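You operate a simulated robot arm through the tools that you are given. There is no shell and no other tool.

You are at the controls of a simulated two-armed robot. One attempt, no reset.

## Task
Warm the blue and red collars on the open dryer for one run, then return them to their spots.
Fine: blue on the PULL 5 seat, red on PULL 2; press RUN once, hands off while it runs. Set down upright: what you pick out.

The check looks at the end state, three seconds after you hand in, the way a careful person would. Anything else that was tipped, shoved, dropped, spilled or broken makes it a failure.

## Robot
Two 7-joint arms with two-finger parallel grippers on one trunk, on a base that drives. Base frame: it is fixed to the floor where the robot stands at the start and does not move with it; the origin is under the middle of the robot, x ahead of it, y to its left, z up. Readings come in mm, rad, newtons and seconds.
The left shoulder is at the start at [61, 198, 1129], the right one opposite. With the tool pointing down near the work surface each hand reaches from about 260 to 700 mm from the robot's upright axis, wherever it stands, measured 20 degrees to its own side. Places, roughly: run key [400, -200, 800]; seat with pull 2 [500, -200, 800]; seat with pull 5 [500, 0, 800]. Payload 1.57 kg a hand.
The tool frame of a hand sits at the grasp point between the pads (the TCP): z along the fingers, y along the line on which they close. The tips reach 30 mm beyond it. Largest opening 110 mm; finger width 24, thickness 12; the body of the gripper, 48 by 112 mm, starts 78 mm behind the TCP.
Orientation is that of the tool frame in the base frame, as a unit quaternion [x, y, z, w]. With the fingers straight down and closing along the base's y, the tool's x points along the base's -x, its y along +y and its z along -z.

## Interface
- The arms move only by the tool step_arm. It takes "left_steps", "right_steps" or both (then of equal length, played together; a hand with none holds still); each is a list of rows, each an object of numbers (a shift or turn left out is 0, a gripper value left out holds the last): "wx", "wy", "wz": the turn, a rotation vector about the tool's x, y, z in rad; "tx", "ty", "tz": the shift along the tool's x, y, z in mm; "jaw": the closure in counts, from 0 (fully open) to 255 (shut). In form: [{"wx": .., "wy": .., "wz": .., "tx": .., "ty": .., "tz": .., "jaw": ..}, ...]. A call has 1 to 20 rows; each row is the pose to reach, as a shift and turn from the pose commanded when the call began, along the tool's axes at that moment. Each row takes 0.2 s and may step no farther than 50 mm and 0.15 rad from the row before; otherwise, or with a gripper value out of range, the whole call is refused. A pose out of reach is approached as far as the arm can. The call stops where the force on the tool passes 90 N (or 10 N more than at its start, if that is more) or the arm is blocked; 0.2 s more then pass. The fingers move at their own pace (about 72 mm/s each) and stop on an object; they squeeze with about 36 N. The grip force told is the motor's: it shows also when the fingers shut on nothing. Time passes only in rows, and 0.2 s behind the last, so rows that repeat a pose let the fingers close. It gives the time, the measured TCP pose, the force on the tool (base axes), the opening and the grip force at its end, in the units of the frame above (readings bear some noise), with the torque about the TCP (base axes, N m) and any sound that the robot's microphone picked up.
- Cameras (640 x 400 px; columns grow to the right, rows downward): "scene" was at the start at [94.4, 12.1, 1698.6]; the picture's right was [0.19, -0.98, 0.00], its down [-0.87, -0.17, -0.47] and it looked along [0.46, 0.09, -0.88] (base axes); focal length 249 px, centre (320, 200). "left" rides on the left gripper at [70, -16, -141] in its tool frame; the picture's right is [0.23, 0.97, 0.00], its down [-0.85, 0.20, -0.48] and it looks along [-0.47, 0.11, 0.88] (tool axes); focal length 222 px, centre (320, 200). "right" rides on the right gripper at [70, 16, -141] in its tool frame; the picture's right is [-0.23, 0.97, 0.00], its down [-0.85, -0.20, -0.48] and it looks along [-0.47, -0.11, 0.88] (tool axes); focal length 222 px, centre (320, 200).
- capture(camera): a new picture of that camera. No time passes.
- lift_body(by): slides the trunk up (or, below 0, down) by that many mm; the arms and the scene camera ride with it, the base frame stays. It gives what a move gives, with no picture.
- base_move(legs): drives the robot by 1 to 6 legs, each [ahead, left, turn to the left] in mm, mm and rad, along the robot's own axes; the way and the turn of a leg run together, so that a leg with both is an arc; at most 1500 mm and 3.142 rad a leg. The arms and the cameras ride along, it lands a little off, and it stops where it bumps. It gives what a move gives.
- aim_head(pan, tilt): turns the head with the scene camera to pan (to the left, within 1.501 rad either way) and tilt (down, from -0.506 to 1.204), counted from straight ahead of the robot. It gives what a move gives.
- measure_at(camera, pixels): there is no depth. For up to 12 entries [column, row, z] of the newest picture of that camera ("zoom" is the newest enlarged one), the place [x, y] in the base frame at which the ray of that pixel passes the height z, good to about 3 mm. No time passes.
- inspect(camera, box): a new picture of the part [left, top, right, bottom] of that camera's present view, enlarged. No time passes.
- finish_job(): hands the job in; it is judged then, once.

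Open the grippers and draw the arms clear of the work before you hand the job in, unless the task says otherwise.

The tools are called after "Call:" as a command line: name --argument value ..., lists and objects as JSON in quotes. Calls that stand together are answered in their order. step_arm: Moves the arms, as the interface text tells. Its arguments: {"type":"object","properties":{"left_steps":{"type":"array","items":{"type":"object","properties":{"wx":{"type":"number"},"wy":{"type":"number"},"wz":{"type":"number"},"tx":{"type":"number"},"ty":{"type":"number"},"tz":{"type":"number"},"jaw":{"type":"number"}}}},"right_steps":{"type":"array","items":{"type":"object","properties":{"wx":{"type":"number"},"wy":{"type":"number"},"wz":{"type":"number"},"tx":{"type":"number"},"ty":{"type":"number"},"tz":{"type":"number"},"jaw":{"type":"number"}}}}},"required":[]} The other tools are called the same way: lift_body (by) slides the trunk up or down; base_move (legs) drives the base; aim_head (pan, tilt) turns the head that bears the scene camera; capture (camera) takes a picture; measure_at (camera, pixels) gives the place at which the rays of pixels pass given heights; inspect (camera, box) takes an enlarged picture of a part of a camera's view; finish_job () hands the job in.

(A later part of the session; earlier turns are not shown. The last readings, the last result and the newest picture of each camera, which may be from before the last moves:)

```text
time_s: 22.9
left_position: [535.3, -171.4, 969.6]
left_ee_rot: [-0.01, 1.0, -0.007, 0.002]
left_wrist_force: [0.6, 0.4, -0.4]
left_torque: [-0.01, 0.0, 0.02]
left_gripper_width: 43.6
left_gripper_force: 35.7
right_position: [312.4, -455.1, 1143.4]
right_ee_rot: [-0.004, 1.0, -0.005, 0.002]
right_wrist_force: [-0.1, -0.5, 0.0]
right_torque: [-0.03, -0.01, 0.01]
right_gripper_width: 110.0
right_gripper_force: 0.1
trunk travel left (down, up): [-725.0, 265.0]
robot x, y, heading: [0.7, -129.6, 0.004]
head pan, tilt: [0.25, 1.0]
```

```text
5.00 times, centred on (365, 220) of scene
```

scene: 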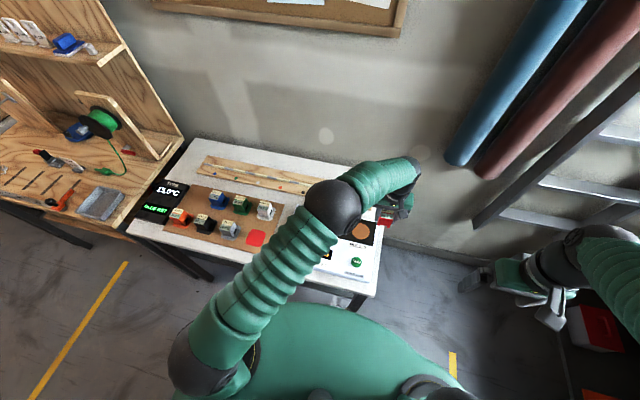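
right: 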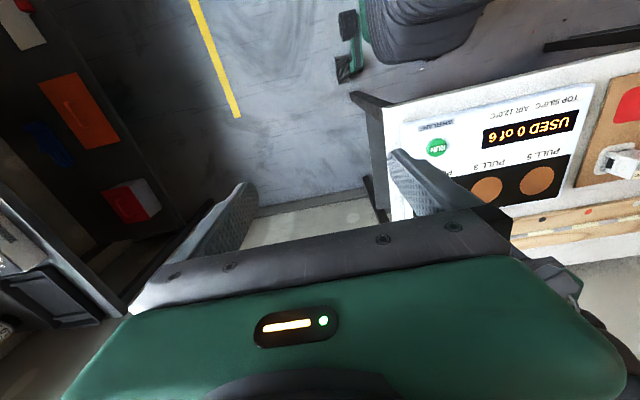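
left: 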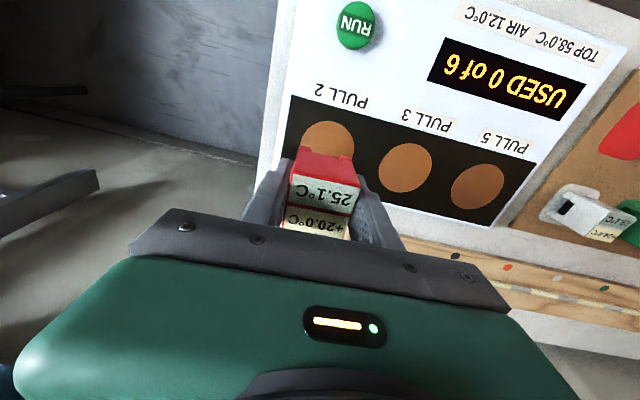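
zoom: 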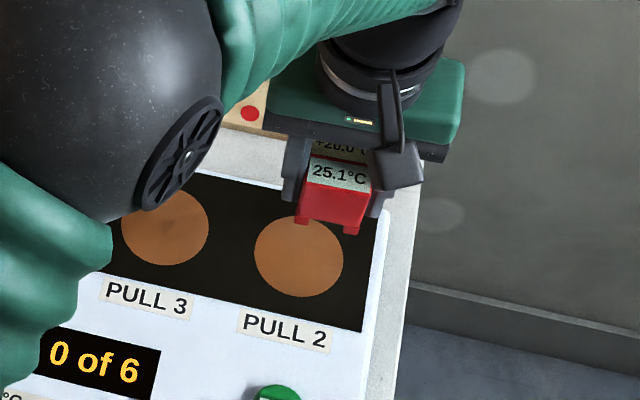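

The hand is now reachable and at (535,−171,970). I nudge by (+3,+4) and lower to z≈895 for a check before contact.

Call:
step_arm --left_steps '[{"ty": 4, "tx": -3, "tz": 20}, {"ty": 4, "tx": -3, "tz": 45}, {"ty": 4, "tx": -3, "tz": 75}, {"ty": 4, "tx": -3, "tz": 75}, {"ty": 4, "tx": -3, "tz": 75}]'

Call:
inspect --camera "left" --box '[220, 60, 480, 230]'

Call:
inspect --camera "scene" --box '[310, 180, 420, 260]'

```text
time_s: 24.1
left_position: [537.7, -170.6, 894.2]
left_ee_rot: [-0.011, 1.0, -0.007, 0.001]
left_wrist_force: [-0.4, -1.0, 0.1]
left_torque: [0.0, -0.01, -0.01]
left_gripper_width: 43.6
left_gripper_force: 36.0
right_position: [312.3, -453.8, 1143.8]
right_ee_rot: [-0.005, 1.0, -0.005, 0.001]
right_wrist_force: [-0.1, 0.1, 0.6]
right_torque: [0.03, -0.02, 0.0]
right_gripper_width: 110.1
right_gripper_force: 0.2
trunk travel left (down, up): [-725.0, 265.0]
robot x, y, heading: [0.5, -134.4, -0.003]
head pan, tilt: [0.25, 1.0]
```

```text
2.35 times, centred on (350, 145) of left
```

zoom: 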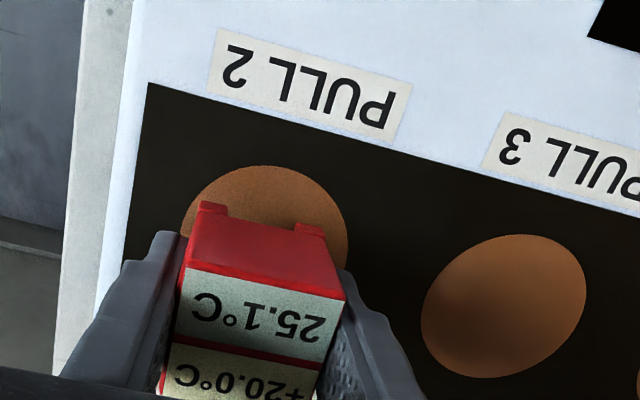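

```text
5.00 times, centred on (365, 220) of scene
```

zoom: 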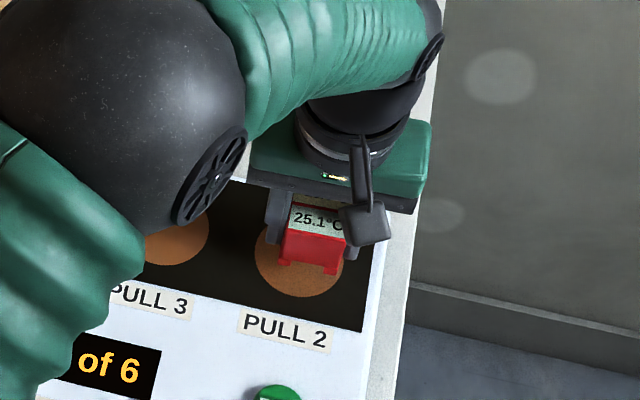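

I measure the seat edge points in this scene zoom and then the left zoom to refine the seat centre relative to the hand.

Call:
measure_at --camera "zoom" --pixels '[[256, 258, 833], [345, 262, 833], [298, 298, 833], [280, 267, 848], [338, 275, 848]]'

Call:
inspect --camera "left" --box '[220, 60, 480, 230]'

Call:
measure_at --camera "zoom" --pixels '[[182, 235, 833], [348, 250, 833], [265, 165, 833], [199, 203, 848], [325, 228, 848], [421, 320, 833], [586, 280, 833], [520, 235, 833], [480, 378, 833]]'

```text
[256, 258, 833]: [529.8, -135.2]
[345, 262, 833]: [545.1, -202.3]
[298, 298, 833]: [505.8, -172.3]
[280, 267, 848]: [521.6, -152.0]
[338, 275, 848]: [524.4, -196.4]
```

```text
2.35 times, centred on (350, 145) of left
```

zoom: 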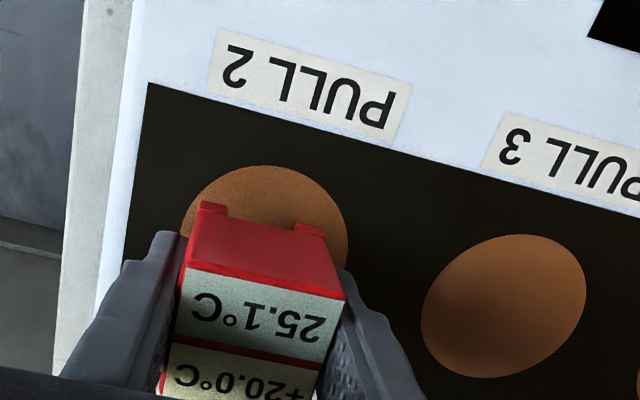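

```text
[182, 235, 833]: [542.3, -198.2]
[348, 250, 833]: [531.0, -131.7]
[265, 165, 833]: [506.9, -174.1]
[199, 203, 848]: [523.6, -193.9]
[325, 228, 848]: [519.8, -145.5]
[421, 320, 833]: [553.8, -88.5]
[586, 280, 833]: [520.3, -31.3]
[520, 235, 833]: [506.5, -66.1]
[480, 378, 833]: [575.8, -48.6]
```

Seat centre is (540.5,−166); the collar is about 5 mm to the right of it. I shift +5 mm in y and lower 12 mm first.

Call:
step_arm --left_steps '[{"ty": 5, "tx": 1}, {"ty": 5, "tx": 1, "tz": 6}, {"ty": 5, "tx": 1, "tz": 12}, {"ty": 5, "tx": 1, "tz": 12}]'

Call:
inspect --camera "left" --box '[220, 60, 480, 230]'

Call:
inspect --camera "scene" --box '[330, 200, 400, 250]'

```text
time_s: 25.1
left_position: [537.8, -165.1, 882.4]
left_ee_rot: [-0.01, 1.0, -0.007, 0.003]
left_wrist_force: [0.1, -0.7, -1.0]
left_torque: [0.03, 0.03, 0.0]
left_gripper_width: 43.3
left_gripper_force: 36.3
right_position: [311.4, -454.2, 1144.1]
right_ee_rot: [-0.006, 1.0, -0.004, 0.002]
right_wrist_force: [0.6, -0.1, 0.7]
right_torque: [0.03, 0.02, 0.01]
right_gripper_width: 110.1
right_gripper_force: 0.1
trunk travel left (down, up): [-725.0, 265.0]
robot x, y, heading: [0.6, -131.4, -0.004]
head pan, tilt: [0.25, 1.0]
```

```text
2.35 times, centred on (350, 145) of left
```

zoom: 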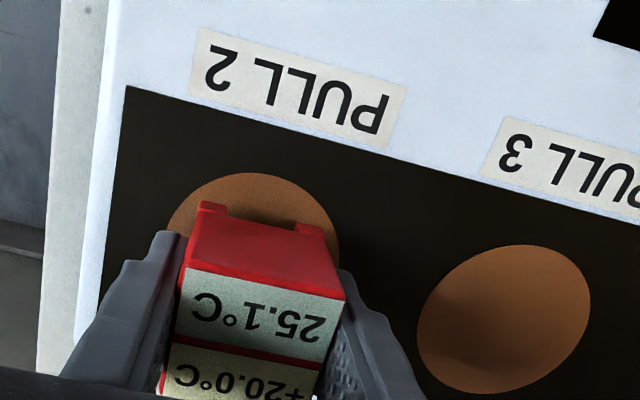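

```text
8.00 times, centred on (365, 225) of scene
```

zoom: 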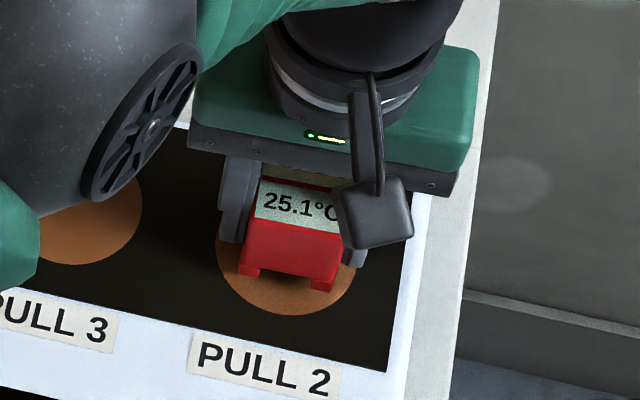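

It looks centred on the disc, nearly touching. I lower in small steps, watching force.

Call:
step_arm --left_steps '[{"tz": 1}, {"tz": 2}, {"tz": 3}, {"tz": 3}]'

```text
time_s: 26.1
left_position: [538.0, -164.1, 879.9]
left_ee_rot: [-0.01, 1.0, -0.007, 0.002]
left_wrist_force: [0.0, -0.5, -0.7]
left_torque: [-0.05, 0.0, -0.01]
left_gripper_width: 43.4
left_gripper_force: 36.4
right_position: [313.0, -453.3, 1143.4]
right_ee_rot: [-0.005, 1.0, -0.004, 0.002]
right_wrist_force: [0.1, 0.1, 0.2]
right_torque: [0.0, -0.01, -0.01]
right_gripper_width: 109.9
right_gripper_force: 0.0
trunk travel left (down, up): [-725.0, 265.0]
robot x, y, heading: [1.5, -130.4, -0.002]
head pan, tilt: [0.25, 1.0]
```

No contact force yet at z≈880, so I continue down a few mm.

Call:
step_arm --left_steps '[{"tz": 1}, {"tz": 2}, {"tz": 3}, {"tz": 3}]'

Call:
inspect --camera "scene" --box '[330, 200, 400, 250]'

```text
time_s: 27.1
left_position: [538.0, -163.8, 876.7]
left_ee_rot: [-0.01, 1.0, -0.006, 0.002]
left_wrist_force: [0.5, -0.1, -0.8]
left_torque: [0.02, 0.0, 0.0]
left_gripper_width: 43.2
left_gripper_force: 36.4
right_position: [313.1, -453.7, 1143.7]
right_ee_rot: [-0.005, 1.0, -0.005, 0.002]
right_wrist_force: [0.8, -0.7, -0.4]
right_torque: [0.0, 0.03, 0.02]
right_gripper_width: 110.1
right_gripper_force: 0.1
trunk travel left (down, up): [-725.0, 265.0]
robot x, y, heading: [-2.1, -134.2, 0.001]
head pan, tilt: [0.25, 1.0]
```

```text
8.00 times, centred on (365, 225) of scene
```

zoom: 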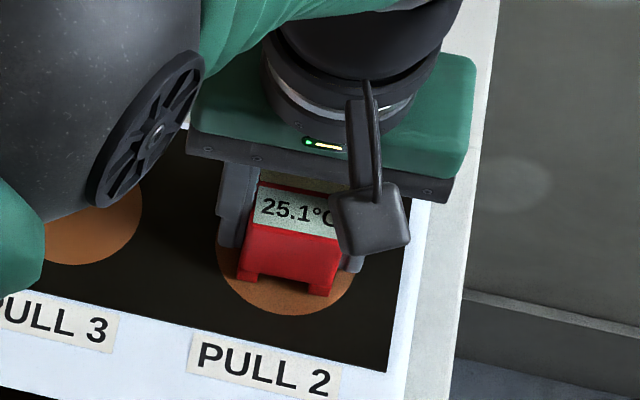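

Still no force at z≈877; continuing gently by 2 mm.

Call:
step_arm --left_steps '[{"tz": 1}, {"tz": 2}, {"tz": 2}]'

```text
time_s: 27.9
left_position: [537.5, -163.7, 873.9]
left_ee_rot: [-0.01, 1.0, -0.007, 0.002]
left_wrist_force: [0.0, -0.2, 0.4]
left_torque: [0.03, 0.06, 0.04]
left_gripper_width: 43.5
left_gripper_force: 35.5
right_position: [311.3, -453.9, 1144.2]
right_ee_rot: [-0.004, 1.0, -0.005, 0.001]
right_wrist_force: [-0.1, -0.1, 0.1]
right_torque: [0.01, 0.02, 0.01]
right_gripper_width: 109.9
right_gripper_force: 0.2
trunk travel left (down, up): [-725.0, 265.0]
robot x, y, heading: [1.0, -130.4, -0.002]
head pan, tilt: [0.25, 1.0]
```

No contact at z≈874; two more millimetres.

Call:
step_arm --left_steps '[{"tz": 1}, {"tz": 2}, {"tz": 2}]'

Call:
inspect --camera "scene" --box '[330, 200, 400, 250]'

Call:
inspect --camera "left" --box '[260, 100, 420, 200]'

```text
time_s: 28.7
left_position: [538.0, -163.3, 873.3]
left_ee_rot: [-0.01, 1.0, -0.007, 0.004]
left_wrist_force: [2.2, -0.8, 15.9]
left_torque: [0.38, 0.19, -0.08]
left_gripper_width: 43.5
left_gripper_force: 35.9
right_position: [310.0, -454.2, 1144.2]
right_ee_rot: [-0.006, 1.0, -0.004, 0.002]
right_wrist_force: [-0.5, 0.3, -0.5]
right_torque: [0.01, 0.03, 0.02]
right_gripper_width: 110.1
right_gripper_force: 0.0
trunk travel left (down, up): [-725.0, 265.0]
robot x, y, heading: [3.9, -127.8, 0.002]
head pan, tilt: [0.25, 1.0]
```

```text
8.00 times, centred on (365, 225) of scene
```

zoom: 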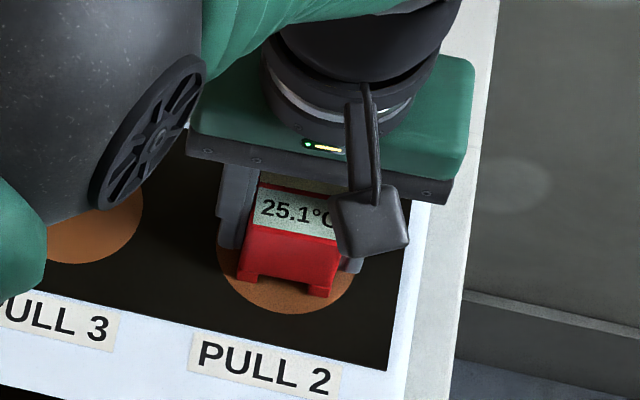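

```text
4.00 times, centred on (340, 150) of left
```

zoom: 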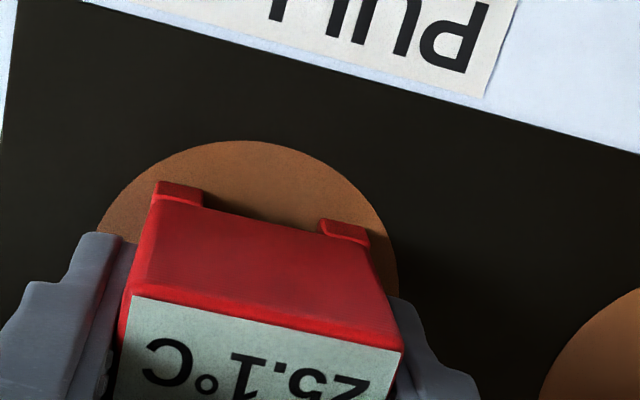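

Contact: 16 N at z≈873.3, red sits on the PULL 2 disc. I ease up 1 mm of the press, open the jaw and lift straight up.

Call:
step_arm --left_steps '[{"tz": -1}, {"tz": -1, "jaw": 140}, {"tz": -1, "jaw": 60}, {"tz": -1, "jaw": 40}, {"tz": -1, "jaw": 40}]'

Call:
step_arm --left_steps '[{"tz": -15}, {"tz": -40}, {"tz": -80}, {"tz": -120}, {"tz": -120}]'

Call:
capture --camera "left"

Call:
inspect --camera "scene" --box '[310, 180, 420, 260]'

```text
time_s: 29.9
left_position: [536.9, -163.8, 874.6]
left_ee_rot: [-0.01, 1.0, -0.007, 0.001]
left_wrist_force: [-0.2, 0.1, -0.4]
left_torque: [-0.01, -0.02, -0.03]
left_gripper_width: 92.9
left_gripper_force: 0.0
right_position: [312.3, -455.8, 1144.8]
right_ee_rot: [-0.005, 1.0, -0.004, 0.001]
right_wrist_force: [0.2, -0.5, 0.8]
right_torque: [-0.01, -0.01, 0.0]
right_gripper_width: 109.8
right_gripper_force: 0.0
trunk travel left (down, up): [-725.0, 265.0]
robot x, y, heading: [2.0, -132.8, 0.008]
head pan, tilt: [0.25, 1.0]
```

```text
time_s: 31.1
left_position: [537.8, -161.7, 993.3]
left_ee_rot: [-0.011, 1.0, -0.007, 0.001]
left_wrist_force: [-0.2, 0.0, 0.0]
left_torque: [-0.01, -0.01, 0.05]
left_gripper_width: 92.7
left_gripper_force: 0.1
right_position: [312.2, -454.3, 1143.7]
right_ee_rot: [-0.006, 1.0, -0.004, 0.002]
right_wrist_force: [0.0, 0.0, -0.6]
right_torque: [-0.02, 0.02, -0.03]
right_gripper_width: 110.2
right_gripper_force: 0.0
trunk travel left (down, up): [-725.0, 265.0]
robot x, y, heading: [-5.1, -133.0, 0.001]
head pan, tilt: [0.25, 1.0]
```

```text
taken
```

left: 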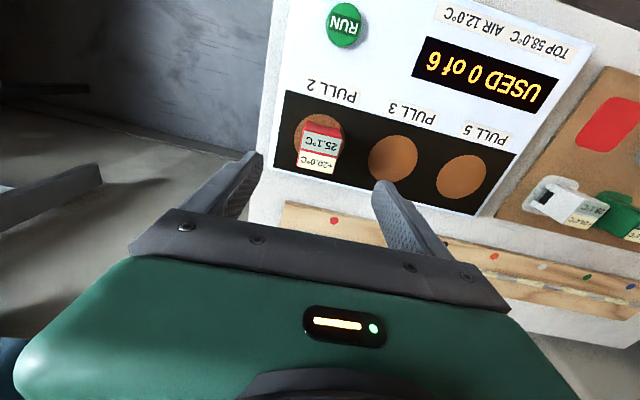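

```text
5.00 times, centred on (365, 220) of scene
```

zoom: 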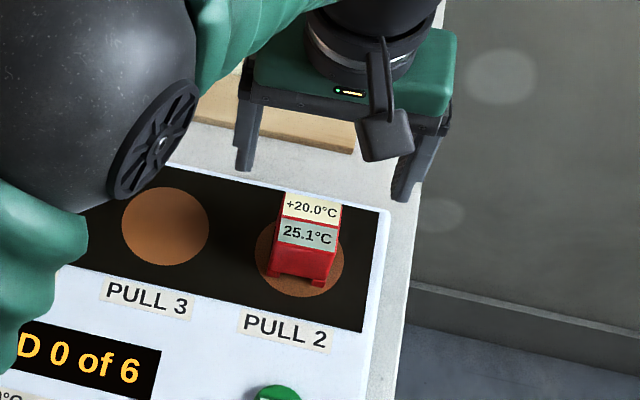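

Red stands upright on the PULL 2 disc. Blue is better reached from near the starting place, so I drive 130 mm left with the hand high, then let it settle.

Call:
base_move --legs '[[0, 130, 0]]'

Call:
step_arm --left_steps '[{"ty": 40, "tx": 10}, {"ty": 80, "tx": 20}, {"ty": 120, "tx": 30}, {"ty": 160, "tx": 40}, {"ty": 200, "tx": 50}, {"ty": 200, "tx": 50}, {"ty": 200, "tx": 50}, {"ty": 200, "tx": 50}, {"ty": 200, "tx": 50}, {"ty": 200, "tx": 50}, {"ty": 200, "tx": 50}, {"ty": 200, "tx": 50}, {"ty": 200, "tx": 50}, {"ty": 200, "tx": 50}, {"ty": 200, "tx": 50}, {"ty": 200, "tx": 50}, {"ty": 200, "tx": 50}, {"ty": 200, "tx": 50}, {"ty": 200, "tx": 50}]'

Call:
capture --camera "left"

Call:
capture --camera "scene"

```text
time_s: 32.4
left_position: [537.0, -54.9, 990.9]
left_ee_rot: [-0.008, 1.0, 0.002, 0.001]
left_wrist_force: [-0.6, -1.7, -0.3]
left_torque: [0.19, -0.05, -0.02]
left_gripper_width: 92.8
left_gripper_force: 0.2
right_position: [310.9, -351.0, 1137.5]
right_ee_rot: [-0.002, 1.0, 0.005, 0.001]
right_wrist_force: [-0.2, 0.1, -0.8]
right_torque: [0.08, -0.07, -0.06]
right_gripper_width: 110.2
right_gripper_force: 0.1
trunk travel left (down, up): [-725.0, 265.0]
robot x, y, heading: [-2.0, -4.6, 0.002]
head pan, tilt: [0.25, 1.0]
```

```text
time_s: 36.4
left_position: [482.4, 166.4, 991.0]
left_ee_rot: [-0.009, 1.0, -0.01, 0.002]
left_wrist_force: [0.4, -0.3, -0.2]
left_torque: [0.01, -0.05, 0.0]
left_gripper_width: 92.4
left_gripper_force: 0.0
right_position: [311.1, -324.9, 1145.5]
right_ee_rot: [-0.002, 1.0, -0.007, 0.003]
right_wrist_force: [-0.3, -0.4, -0.6]
right_torque: [0.02, 0.01, -0.01]
right_gripper_width: 110.0
right_gripper_force: 0.1
trunk travel left (down, up): [-725.0, 265.0]
robot x, y, heading: [1.5, -2.3, 0.002]
head pan, tilt: [0.25, 1.0]
```

```text
taken
```

left: 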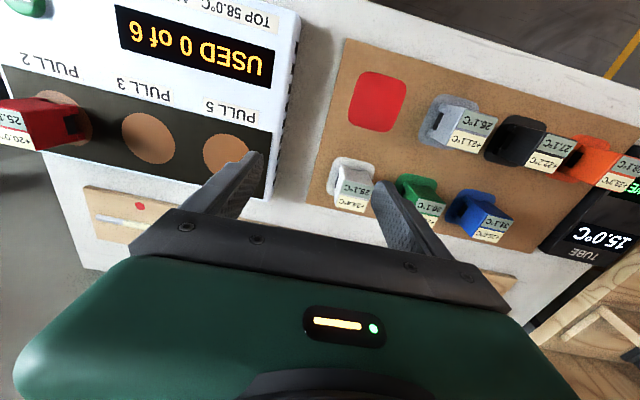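

```text
taken
```

scene: 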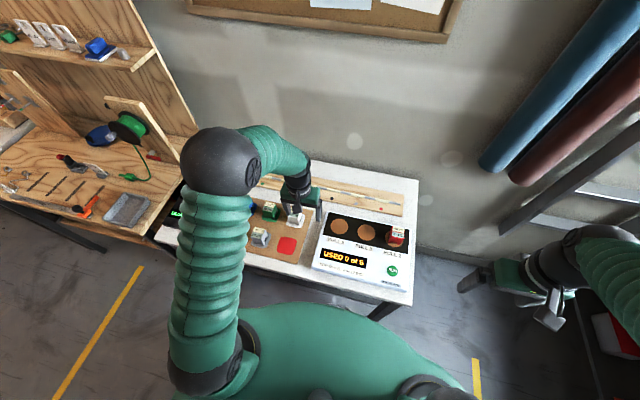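

Settled at (482,166,991). I record the bare red spot's centre and measure blue in this view.

Call:
inspect --camera "left" --box '[330, 60, 530, 250]'

Call:
inspect --camera "scene" --box '[220, 190, 320, 260]'

```text
2.11 times, centred on (430, 155) of left
```

zoom: 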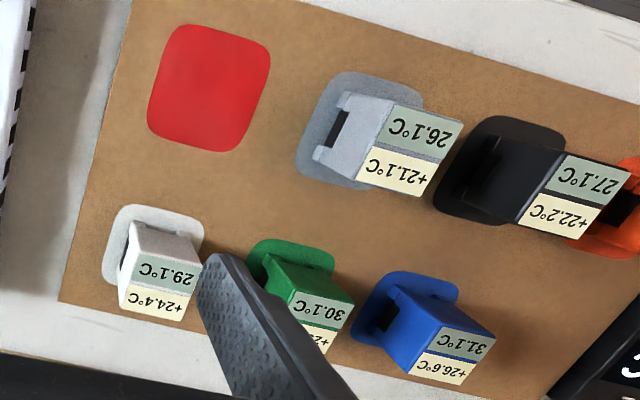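

```text
5.71 times, centred on (270, 225) of scene
```

zoom: 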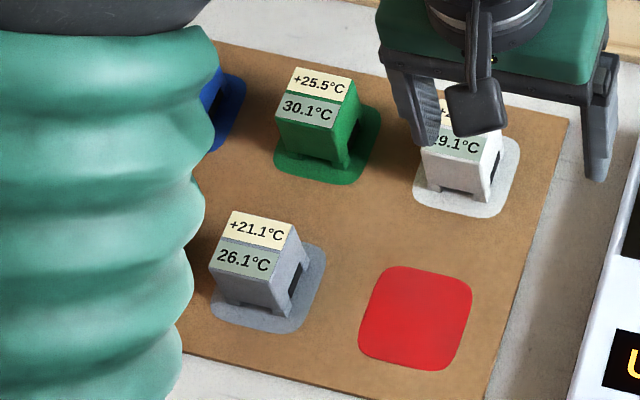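

I take the red spot's centre at scene zoom (417,319) and left (377.4,101.9), plus blue corners.

Call:
measure_at --camera "zoom" --pixels '[[417, 319, 798], [370, 308, 798], [463, 325, 798], [427, 276, 798], [407, 364, 798]]'

Call:
inspect --camera "left" --box '[330, 60, 530, 250]'

Call:
measure_at --camera "zoom" --pixels '[[209, 88, 798], [158, 75, 798], [259, 102, 798], [222, 35, 798], [197, 141, 798], [440, 326, 863], [498, 339, 863], [466, 385, 863], [405, 370, 863], [410, 321, 798], [361, 325, 798]]'

```text
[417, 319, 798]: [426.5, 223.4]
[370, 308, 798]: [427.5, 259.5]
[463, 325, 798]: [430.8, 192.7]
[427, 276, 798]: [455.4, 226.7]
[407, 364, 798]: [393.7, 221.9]
```

```text
2.11 times, centred on (430, 155) of left
```

zoom: 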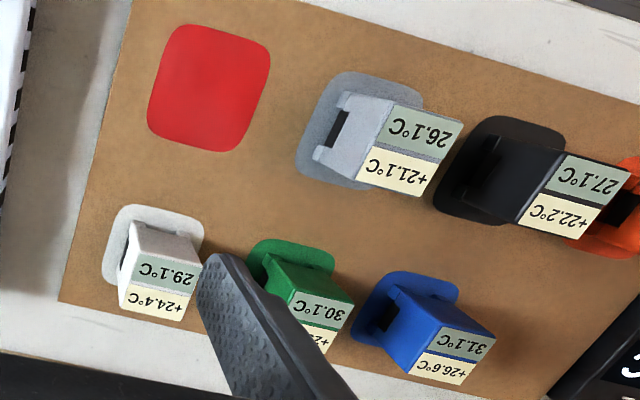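

```text
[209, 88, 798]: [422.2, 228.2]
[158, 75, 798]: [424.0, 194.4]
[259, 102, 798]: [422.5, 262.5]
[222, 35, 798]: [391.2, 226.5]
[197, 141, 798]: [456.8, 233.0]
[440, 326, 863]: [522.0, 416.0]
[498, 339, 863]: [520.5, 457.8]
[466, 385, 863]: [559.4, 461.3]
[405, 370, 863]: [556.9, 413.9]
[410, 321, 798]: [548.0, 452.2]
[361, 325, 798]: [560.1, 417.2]
```

Red spot centre ≈(425,226), matching the pick pose; blue's top centre is (540,437). I move above blue at z≈975 and take out the small 0.02 rad yaw and roll that the drive left.

Call:
step_arm --left_steps '[{"ty": 38, "tx": -9, "tz": 0, "wx": -0.005, "wz": 0.005}, {"ty": 77, "tx": -18, "tz": 2, "wx": -0.01, "wz": 0.01}, {"ty": 115, "tx": -27, "tz": 4, "wx": -0.02, "wz": 0.018}, {"ty": 154, "tx": -36, "tz": 6, "wx": -0.02, "wz": 0.018}, {"ty": 192, "tx": -45, "tz": 8, "wx": -0.02, "wz": 0.018}, {"ty": 231, "tx": -54, "tz": 10, "wx": -0.02, "wz": 0.018}, {"ty": 269, "tx": -62, "tz": 10, "wx": -0.02, "wz": 0.018}, {"ty": 269, "tx": -62, "tz": 10, "wx": -0.02, "wz": 0.018}, {"ty": 269, "tx": -62, "tz": 10, "wx": -0.02, "wz": 0.018}, {"ty": 269, "tx": -62, "tz": 10, "wx": -0.02, "wz": 0.018}]'

Call:
capture --camera "left"

Call:
capture --camera "scene"

```text
time_s: 38.6
left_position: [541.9, 437.9, 975.3]
left_ee_rot: [0.0, 1.0, 0.0, 0.002]
left_wrist_force: [-0.3, 0.3, 0.7]
left_torque: [-0.01, 0.01, -0.01]
left_gripper_width: 92.8
left_gripper_force: 0.0
right_position: [310.4, -323.3, 1145.5]
right_ee_rot: [-0.003, 1.0, -0.007, 0.003]
right_wrist_force: [-0.1, 0.3, 0.1]
right_torque: [0.02, 0.01, 0.0]
right_gripper_width: 109.9
right_gripper_force: 0.1
trunk travel left (down, up): [-725.0, 265.0]
robot x, y, heading: [1.6, -6.6, -0.002]
head pan, tilt: [0.25, 1.0]
```

```text
taken
```

left: 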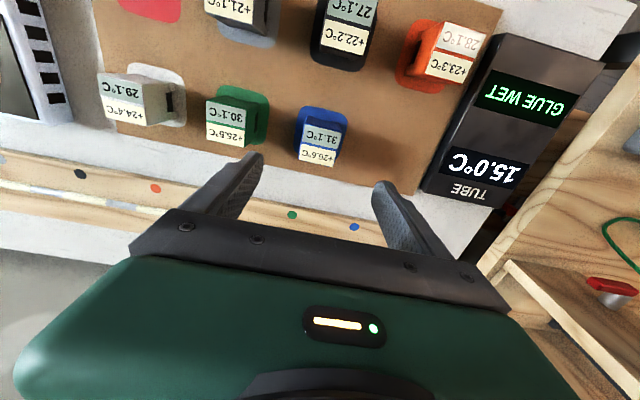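

```text
taken
```

scene: 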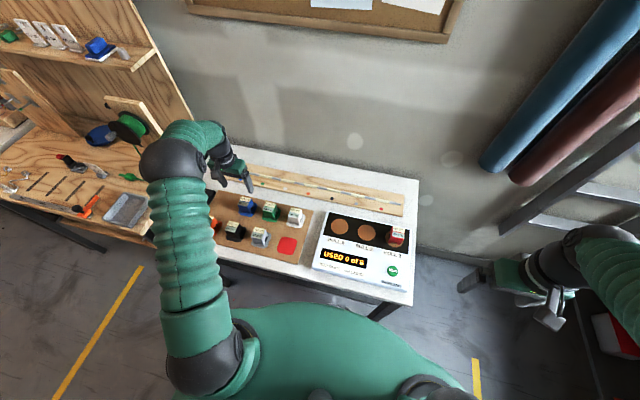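

I zoom on blue from both cameras to centre exactly.

Call:
inspect --camera "left" --box '[260, 80, 400, 190]'

Call:
measure_at --camera "left" --pixels '[[304, 122, 863], [341, 128, 863], [334, 167, 863], [299, 160, 863]]'

Call:
inspect --camera "scene" --box '[220, 180, 300, 240]'

```text
3.64 times, centred on (330, 135) of left
```

zoom: 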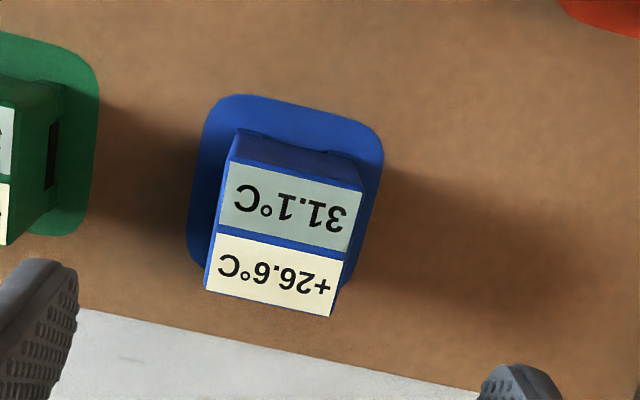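

```text
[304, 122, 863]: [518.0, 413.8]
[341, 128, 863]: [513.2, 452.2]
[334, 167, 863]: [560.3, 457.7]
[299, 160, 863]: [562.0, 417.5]
```

```text
6.67 times, centred on (260, 210) of scene
```

zoom: 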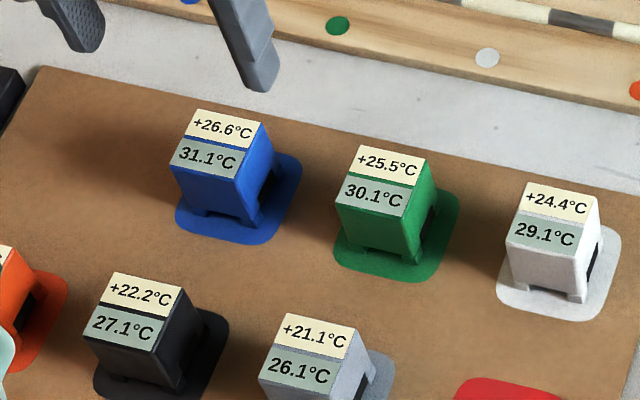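

Call:
measure_at --camera "zoom" --pixels '[[196, 108, 863], [263, 124, 863], [236, 173, 863], [170, 160, 863], [240, 197, 798]]'

Call:
measure_at --camera "left" --pixels '[[305.3, 124, 863], [341.5, 132.3, 863], [333, 167.1, 863], [298.4, 159.7, 863]]'

```text
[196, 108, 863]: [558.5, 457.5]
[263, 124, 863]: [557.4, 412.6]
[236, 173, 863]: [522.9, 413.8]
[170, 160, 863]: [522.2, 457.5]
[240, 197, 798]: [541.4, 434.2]
```

```text
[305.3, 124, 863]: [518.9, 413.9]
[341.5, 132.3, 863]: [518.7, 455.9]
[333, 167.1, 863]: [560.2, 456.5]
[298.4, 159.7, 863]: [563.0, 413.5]
```

Blue's centre is (540,435), hand at (542,438): I shift and descend to z≈844, staying clear of green (finger edge ~25 mm away).

Call:
step_arm --left_steps '[{"tx": 2, "ty": -3, "jaw": 50}, {"tx": 2, "ty": -3, "tz": 35}, {"tx": 2, "ty": -3, "tz": 70}, {"tx": 2, "ty": -3, "tz": 105}, {"tx": 2, "ty": -3, "tz": 131}, {"tx": 2, "ty": -3, "tz": 131}, {"tx": 2, "ty": -3, "tz": 131}]'

Call:
capture --camera "left"

Call:
inspect --camera "scene" --box '[210, 180, 300, 240]'

```text
time_s: 40.2
left_position: [540.0, 434.9, 842.9]
left_ee_rot: [0.001, 1.0, 0.0, 0.003]
left_wrist_force: [-0.3, 0.2, 0.3]
left_torque: [0.04, -0.04, -0.01]
left_gripper_width: 88.2
left_gripper_force: 0.0
right_position: [311.0, -321.2, 1145.8]
right_ee_rot: [-0.003, 1.0, -0.008, 0.002]
right_wrist_force: [-0.5, 1.7, 0.8]
right_torque: [0.02, 0.0, 0.01]
right_gripper_width: 109.9
right_gripper_force: 0.2
trunk travel left (down, up): [-725.0, 265.0]
robot x, y, heading: [-1.3, -5.1, 0.0]
head pan, tilt: [0.25, 1.0]
```

```text
taken
```

left: 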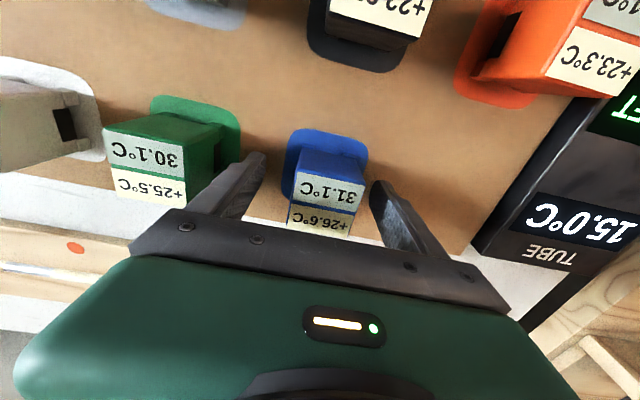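

```text
6.67 times, centred on (255, 210) of scene
```

zoom: 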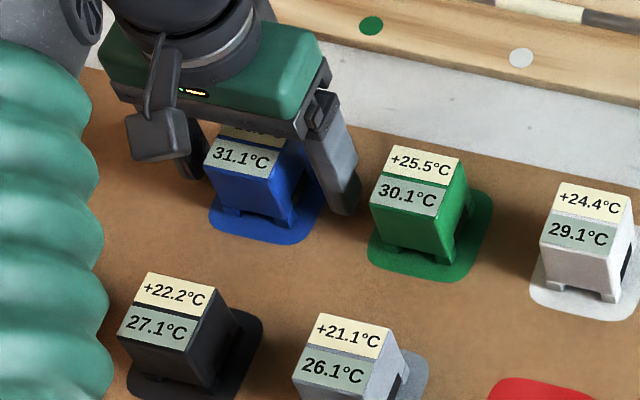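

The fingers straddle blue cleanly. I close and lift straight up.

Call:
step_arm --left_steps '[{"jaw": 120}, {"jaw": 160}, {"jaw": 200}, {"jaw": 200}, {"jaw": 200}]'

Call:
step_arm --left_steps '[{"tz": -20}, {"tz": -50}, {"tz": -85}, {"tz": -125}, {"tz": -125}]'

Call:
capture --camera "left"

```text
time_s: 41.4
left_position: [539.9, 434.1, 844.3]
left_ee_rot: [0.001, 1.0, 0.0, 0.002]
left_wrist_force: [-0.8, 0.2, 0.0]
left_torque: [0.03, 0.0, -0.02]
left_gripper_width: 43.5
left_gripper_force: 35.8
right_position: [310.1, -323.2, 1145.5]
right_ee_rot: [-0.003, 1.0, -0.006, 0.003]
right_wrist_force: [0.5, -0.1, 0.1]
right_torque: [0.01, 0.01, 0.02]
right_gripper_width: 110.2
right_gripper_force: 0.0
trunk travel left (down, up): [-725.0, 265.0]
robot x, y, heading: [-2.2, -7.0, -0.007]
head pan, tilt: [0.25, 1.0]
```

```text
time_s: 42.6
left_position: [539.8, 434.4, 968.0]
left_ee_rot: [0.002, 1.0, -0.001, 0.001]
left_wrist_force: [0.3, -0.5, -0.3]
left_torque: [-0.01, 0.02, 0.0]
left_gripper_width: 43.7
left_gripper_force: 36.2
right_position: [311.3, -323.0, 1145.6]
right_ee_rot: [-0.002, 1.0, -0.007, 0.003]
right_wrist_force: [1.2, -0.1, 0.1]
right_torque: [-0.02, 0.02, 0.01]
right_gripper_width: 110.0
right_gripper_force: 0.1
trunk travel left (down, up): [-725.0, 265.0]
robot x, y, heading: [-0.8, -4.6, 0.004]
head pan, tilt: [0.25, 1.0]
```

```text
taken
```

left: 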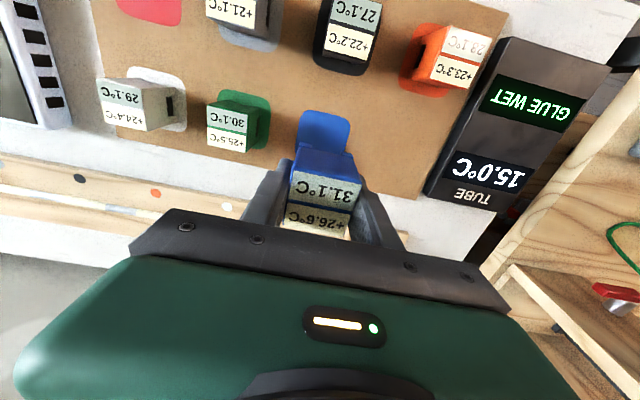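

Blue is held. Its bottom is at z≈922, above the other collars (863), so I carry it 388 mm to the right over to PULL 5.

Call:
step_arm --left_steps '[{"ty": -30, "tz": -5}, {"ty": -70, "tz": -5}, {"ty": -110, "tz": -5}, {"ty": -150, "tz": -5}, {"ty": -190, "tz": -5}, {"ty": -230, "tz": -5}, {"ty": -270, "tz": -5}, {"ty": -310, "tz": -5}, {"ty": -350, "tz": -5}, {"ty": -388, "tz": -5}, {"ty": -388, "tz": -5}, {"ty": -388, "tz": -5}, {"ty": -388, "tz": -5}]'

Call:
capture --camera "left"

Call:
inspect --camera "scene" --box '[290, 190, 430, 290]'

```text
time_s: 45.4
left_position: [537.2, 46.0, 973.7]
left_ee_rot: [0.001, 1.0, 0.001, 0.003]
left_wrist_force: [-0.1, 0.1, 0.1]
left_torque: [0.02, 0.0, 0.03]
left_gripper_width: 43.5
left_gripper_force: 36.3
right_position: [310.1, -323.0, 1145.0]
right_ee_rot: [-0.003, 1.0, -0.008, 0.002]
right_wrist_force: [0.1, 0.2, 0.2]
right_torque: [0.0, 0.03, -0.03]
right_gripper_width: 109.9
right_gripper_force: 0.2
trunk travel left (down, up): [-725.0, 265.0]
robot x, y, heading: [0.6, -5.5, 0.0]
head pan, tilt: [0.25, 1.0]
```

```text
taken
```

left: 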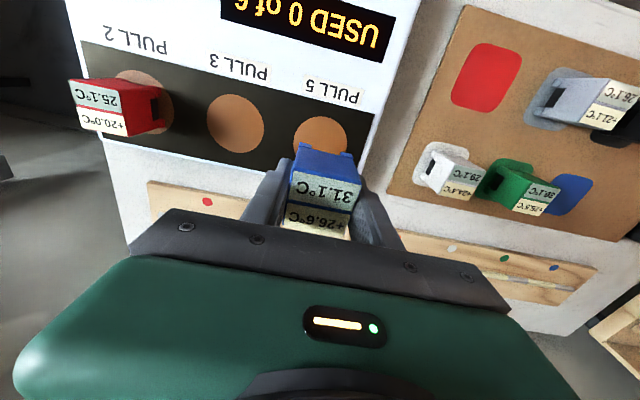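

```text
4.00 times, centred on (360, 240) of scene
```

zoom: 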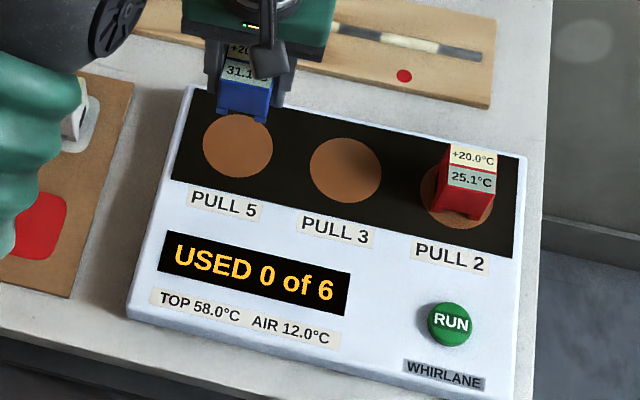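

I measure the PULL 5 disc extremes (scene zoom left (203,142), right (273,152), bottom (236,181), top (240,114)) and the RUN key, plus the blue spot now bare in the left view (~(573,194)).

Call:
measure_at --camera "zoom" --pixels '[[203, 142, 828], [273, 152, 828], [236, 181, 828], [240, 113, 828], [449, 325, 835], [449, 325, 845]]'

Call:
measure_at --camera "left" --pixels '[[293, 130, 828], [347, 140, 828], [318, 116, 828], [235, 126, 828]]'

Call:
inspect --camera "left" --box '[480, 140, 640, 240]'

```text
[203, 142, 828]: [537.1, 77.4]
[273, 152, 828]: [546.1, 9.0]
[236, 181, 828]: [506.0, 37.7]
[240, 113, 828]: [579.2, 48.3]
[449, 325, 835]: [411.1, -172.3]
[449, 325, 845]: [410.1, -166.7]
```

```text
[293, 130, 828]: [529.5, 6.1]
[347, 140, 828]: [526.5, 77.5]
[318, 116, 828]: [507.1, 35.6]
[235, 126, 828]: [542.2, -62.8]
```

```text
4.00 times, centred on (560, 190) of left
```

zoom: 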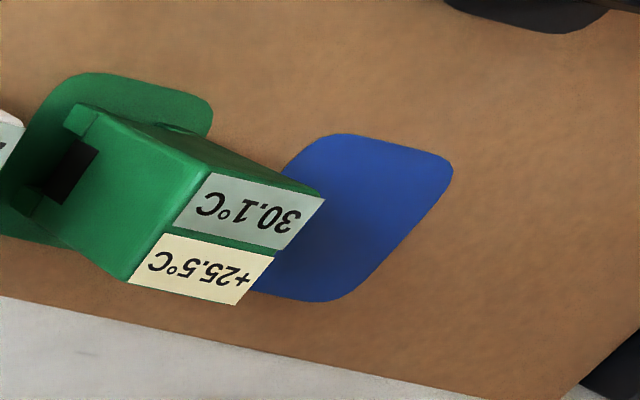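

PULL 5 centre is (541,43). I shift slightly and lower to z≈880, then check.

Call:
step_arm --left_steps '[{"tx": -3, "ty": -2, "tz": 25}, {"tx": -3, "ty": -2, "tz": 55}, {"tx": -3, "ty": -2, "tz": 80}, {"tx": -3, "ty": -2, "tz": 94}, {"tx": -3, "ty": -2, "tz": 94}, {"tx": -3, "ty": -2, "tz": 94}]'

Call:
inspect --camera "scene" --box '[320, 200, 390, 250]'

Call:
inspect --camera "left" --box '[220, 60, 480, 230]'

```text
time_s: 46.8
left_position: [542.6, 43.5, 879.9]
left_ee_rot: [0.0, 1.0, 0.0, 0.003]
left_wrist_force: [0.2, -0.7, -1.1]
left_torque: [0.01, 0.04, 0.02]
left_gripper_width: 43.2
left_gripper_force: 35.9
right_position: [310.5, -324.2, 1145.4]
right_ee_rot: [-0.003, 1.0, -0.006, 0.003]
right_wrist_force: [0.0, -0.7, -0.8]
right_torque: [0.0, -0.01, -0.01]
right_gripper_width: 110.0
right_gripper_force: 0.1
trunk travel left (down, up): [-725.0, 265.0]
robot x, y, heading: [-1.1, -4.4, 0.002]
head pan, tilt: [0.25, 1.0]
```

```text
8.00 times, centred on (355, 225) of scene
```

zoom: 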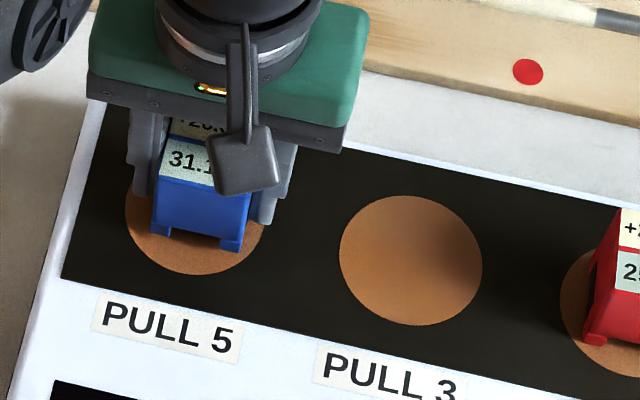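

```text
2.35 times, centred on (350, 145) of left
```

zoom: 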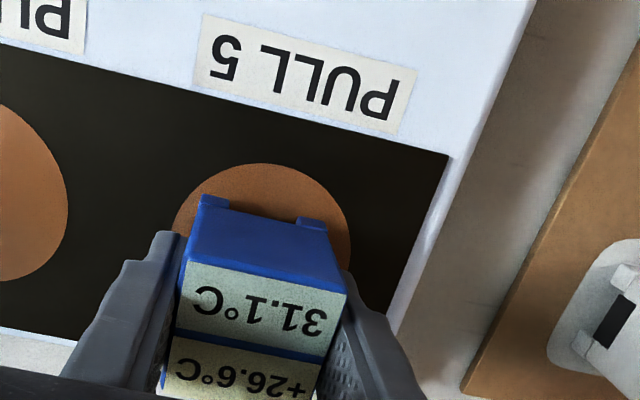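

Well centred on the PULL 5 disc; red's contact height was z≈873.5, so I lower 5 mm and then in small steps.

Call:
step_arm --left_steps '[{"tz": 2}, {"tz": 4}, {"tz": 5}, {"tz": 5}]'

Call:
step_arm --left_steps '[{"tz": 1}, {"tz": 1.5}, {"tz": 1.5}]'

```text
time_s: 47.8
left_position: [541.2, 42.6, 874.0]
left_ee_rot: [0.001, 1.0, 0.001, 0.002]
left_wrist_force: [-0.8, -0.1, -0.4]
left_torque: [0.0, 0.04, -0.03]
left_gripper_width: 43.4
left_gripper_force: 35.9
right_position: [309.8, -324.6, 1145.3]
right_ee_rot: [-0.002, 1.0, -0.007, 0.003]
right_wrist_force: [-0.2, 0.1, -0.8]
right_torque: [0.0, 0.01, 0.01]
right_gripper_width: 110.0
right_gripper_force: 0.0
trunk travel left (down, up): [-725.0, 265.0]
robot x, y, heading: [-1.4, -4.8, 0.002]
head pan, tilt: [0.25, 1.0]
```

```text
time_s: 48.6
left_position: [540.9, 43.1, 874.8]
left_ee_rot: [0.001, 1.0, 0.001, 0.003]
left_wrist_force: [-0.4, 1.7, 6.0]
left_torque: [-0.08, 0.08, 0.0]
left_gripper_width: 43.4
left_gripper_force: 36.2
right_position: [309.6, -324.4, 1145.8]
right_ee_rot: [-0.002, 1.0, -0.007, 0.003]
right_wrist_force: [-0.1, -0.6, 0.0]
right_torque: [0.04, 0.02, -0.01]
right_gripper_width: 110.0
right_gripper_force: 0.0
trunk travel left (down, up): [-725.0, 265.0]
robot x, y, heading: [0.8, -4.2, -0.003]
head pan, tilt: [0.25, 1.0]
```

Contact at 6 N: blue rests on the seat. I open and lift straight up.

Call:
step_arm --left_steps '[{"tz": 0, "jaw": 140}, {"tz": 0, "jaw": 60}, {"tz": 0, "jaw": 50}, {"tz": 0, "jaw": 50}]'

Call:
step_arm --left_steps '[{"tz": -15}, {"tz": -40}, {"tz": -80}, {"tz": -120}, {"tz": -120}]'

Call:
capture --camera "left"

Call:
inspect --camera "scene" --box '[290, 190, 430, 290]'

```text
time_s: 49.6
left_position: [541.3, 43.3, 873.8]
left_ee_rot: [0.001, 1.0, 0.001, 0.002]
left_wrist_force: [0.3, 0.7, -0.2]
left_torque: [0.0, -0.01, -0.01]
left_gripper_width: 88.5
left_gripper_force: 0.0
right_position: [310.2, -325.0, 1144.1]
right_ee_rot: [-0.003, 1.0, -0.008, 0.003]
right_wrist_force: [0.4, -0.5, 0.2]
right_torque: [0.01, 0.02, -0.01]
right_gripper_width: 110.0
right_gripper_force: 0.1
trunk travel left (down, up): [-725.0, 265.0]
robot x, y, heading: [-3.0, -4.1, 0.003]
head pan, tilt: [0.25, 1.0]
```

```text
time_s: 50.8
left_position: [542.8, 42.1, 993.1]
left_ee_rot: [0.001, 1.0, 0.002, 0.002]
left_wrist_force: [0.4, 0.0, -0.9]
left_torque: [-0.02, 0.02, 0.01]
left_gripper_width: 88.5
left_gripper_force: 0.0
right_position: [311.5, -323.6, 1146.7]
right_ee_rot: [-0.002, 1.0, -0.007, 0.002]
right_wrist_force: [1.0, -0.3, -0.3]
right_torque: [0.01, 0.02, 0.02]
right_gripper_width: 110.3
right_gripper_force: 0.1
trunk travel left (down, up): [-725.0, 265.0]
robot x, y, heading: [1.3, -3.8, -0.004]
head pan, tilt: [0.25, 1.0]
```

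```text
taken
```

left: 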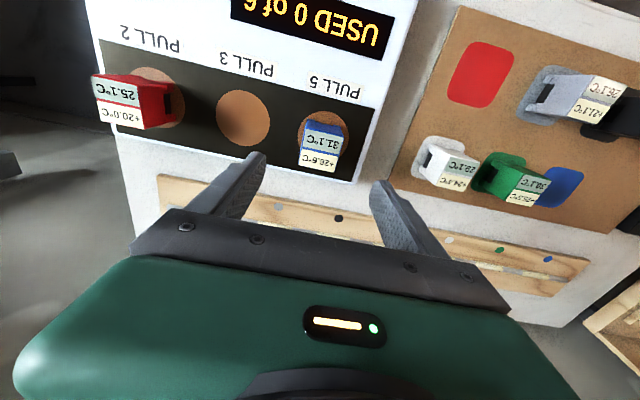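

```text
4.00 times, centred on (360, 240) of scene
```

zoom: 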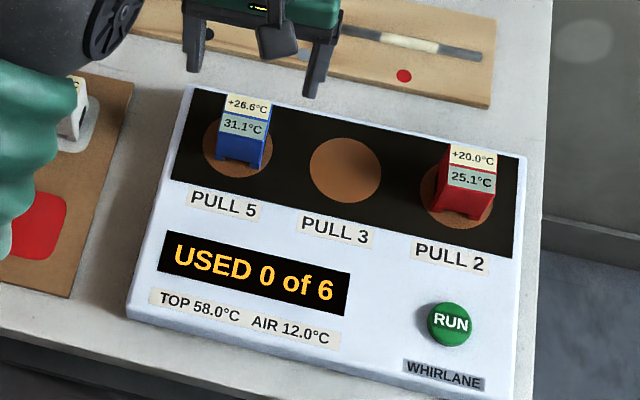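

Both collars are on their seats. I withdraw the left hand to the left and up, and bring the closed right hand above the RUN key (≈(411,−170)) at z≈920.

Call:
step_arm --left_steps '[{"ty": 30, "tx": 12, "tz": -10}, {"ty": 70, "tx": 25, "tz": -20}, {"ty": 110, "tx": 40, "tz": -30}, {"ty": 150, "tx": 55, "tz": -40}, {"ty": 190, "tx": 70, "tz": -50}, {"ty": 230, "tx": 85, "tz": -60}, {"ty": 260, "tx": 100, "tz": -75}, {"ty": 280, "tx": 115, "tz": -90}, {"ty": 280, "tx": 125, "tz": -100}]' --right_steps '[{"jaw": 128}, {"jaw": 255}, {"ty": 20, "tx": -12, "tz": 25}, {"ty": 45, "tx": -28, "tz": 60}, {"ty": 70, "tx": -45, "tz": 95}, {"ty": 95, "tx": -62, "tz": 130}, {"ty": 120, "tx": -80, "tz": 165}, {"ty": 145, "tx": -95, "tz": 200}, {"ty": 156, "tx": -101, "tz": 222}]'

Call:
capture --camera "right"

Call:
capture --camera "scene"

```text
time_s: 52.8
left_position: [416.9, 324.1, 1092.5]
left_ee_rot: [0.001, 1.0, 0.0, 0.001]
left_wrist_force: [-0.2, -0.5, -0.6]
left_torque: [0.0, -0.01, 0.01]
left_gripper_width: 88.5
left_gripper_force: 0.0
right_position: [411.7, -169.2, 921.2]
right_ee_rot: [-0.003, 1.0, -0.008, 0.003]
right_wrist_force: [-0.5, 0.5, -0.9]
right_torque: [0.0, 0.0, 0.0]
right_gripper_width: 0.0
right_gripper_force: 21.1
trunk travel left (down, up): [-725.0, 265.0]
robot x, y, heading: [1.4, -7.6, 0.002]
head pan, tilt: [0.25, 1.0]
```

```text
taken
```

right: 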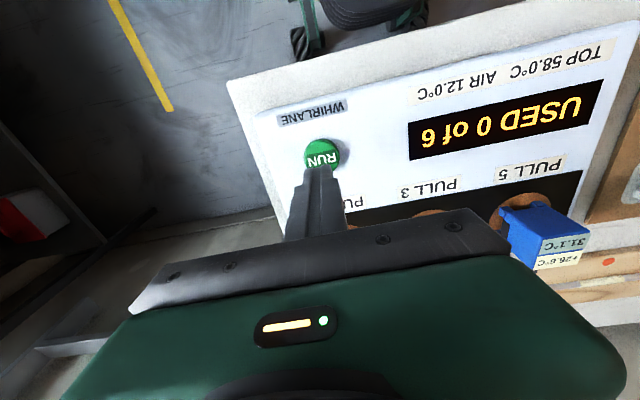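

```text
taken
```

scene: 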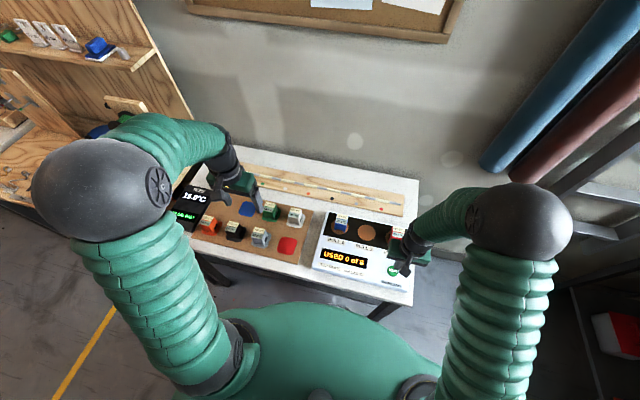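

I check the key position relative to the right hand: RUN centre in the right view is near (322,155).

Call:
inspect --camera "right" --box '[260, 100, 400, 200]'

Call:
measure_at --camera "right" --pixels '[[322, 155, 835], [322, 155, 840], [322, 155, 850]]'

Call:
inspect --camera "scene" --box '[350, 220, 450, 290]'

```text
4.00 times, centred on (330, 150) of right
```

zoom: 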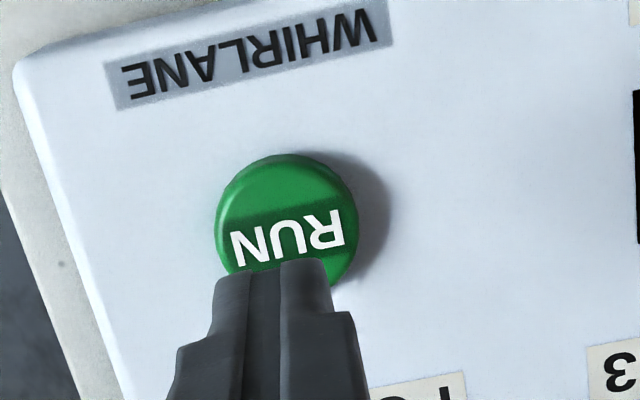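

```text
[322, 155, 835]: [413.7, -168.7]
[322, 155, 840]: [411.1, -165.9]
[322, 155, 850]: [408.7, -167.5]
```

```text
5.71 times, centred on (400, 255) of scene
```

zoom: 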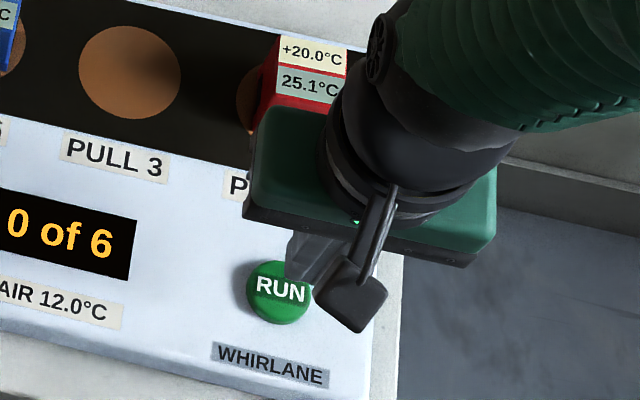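

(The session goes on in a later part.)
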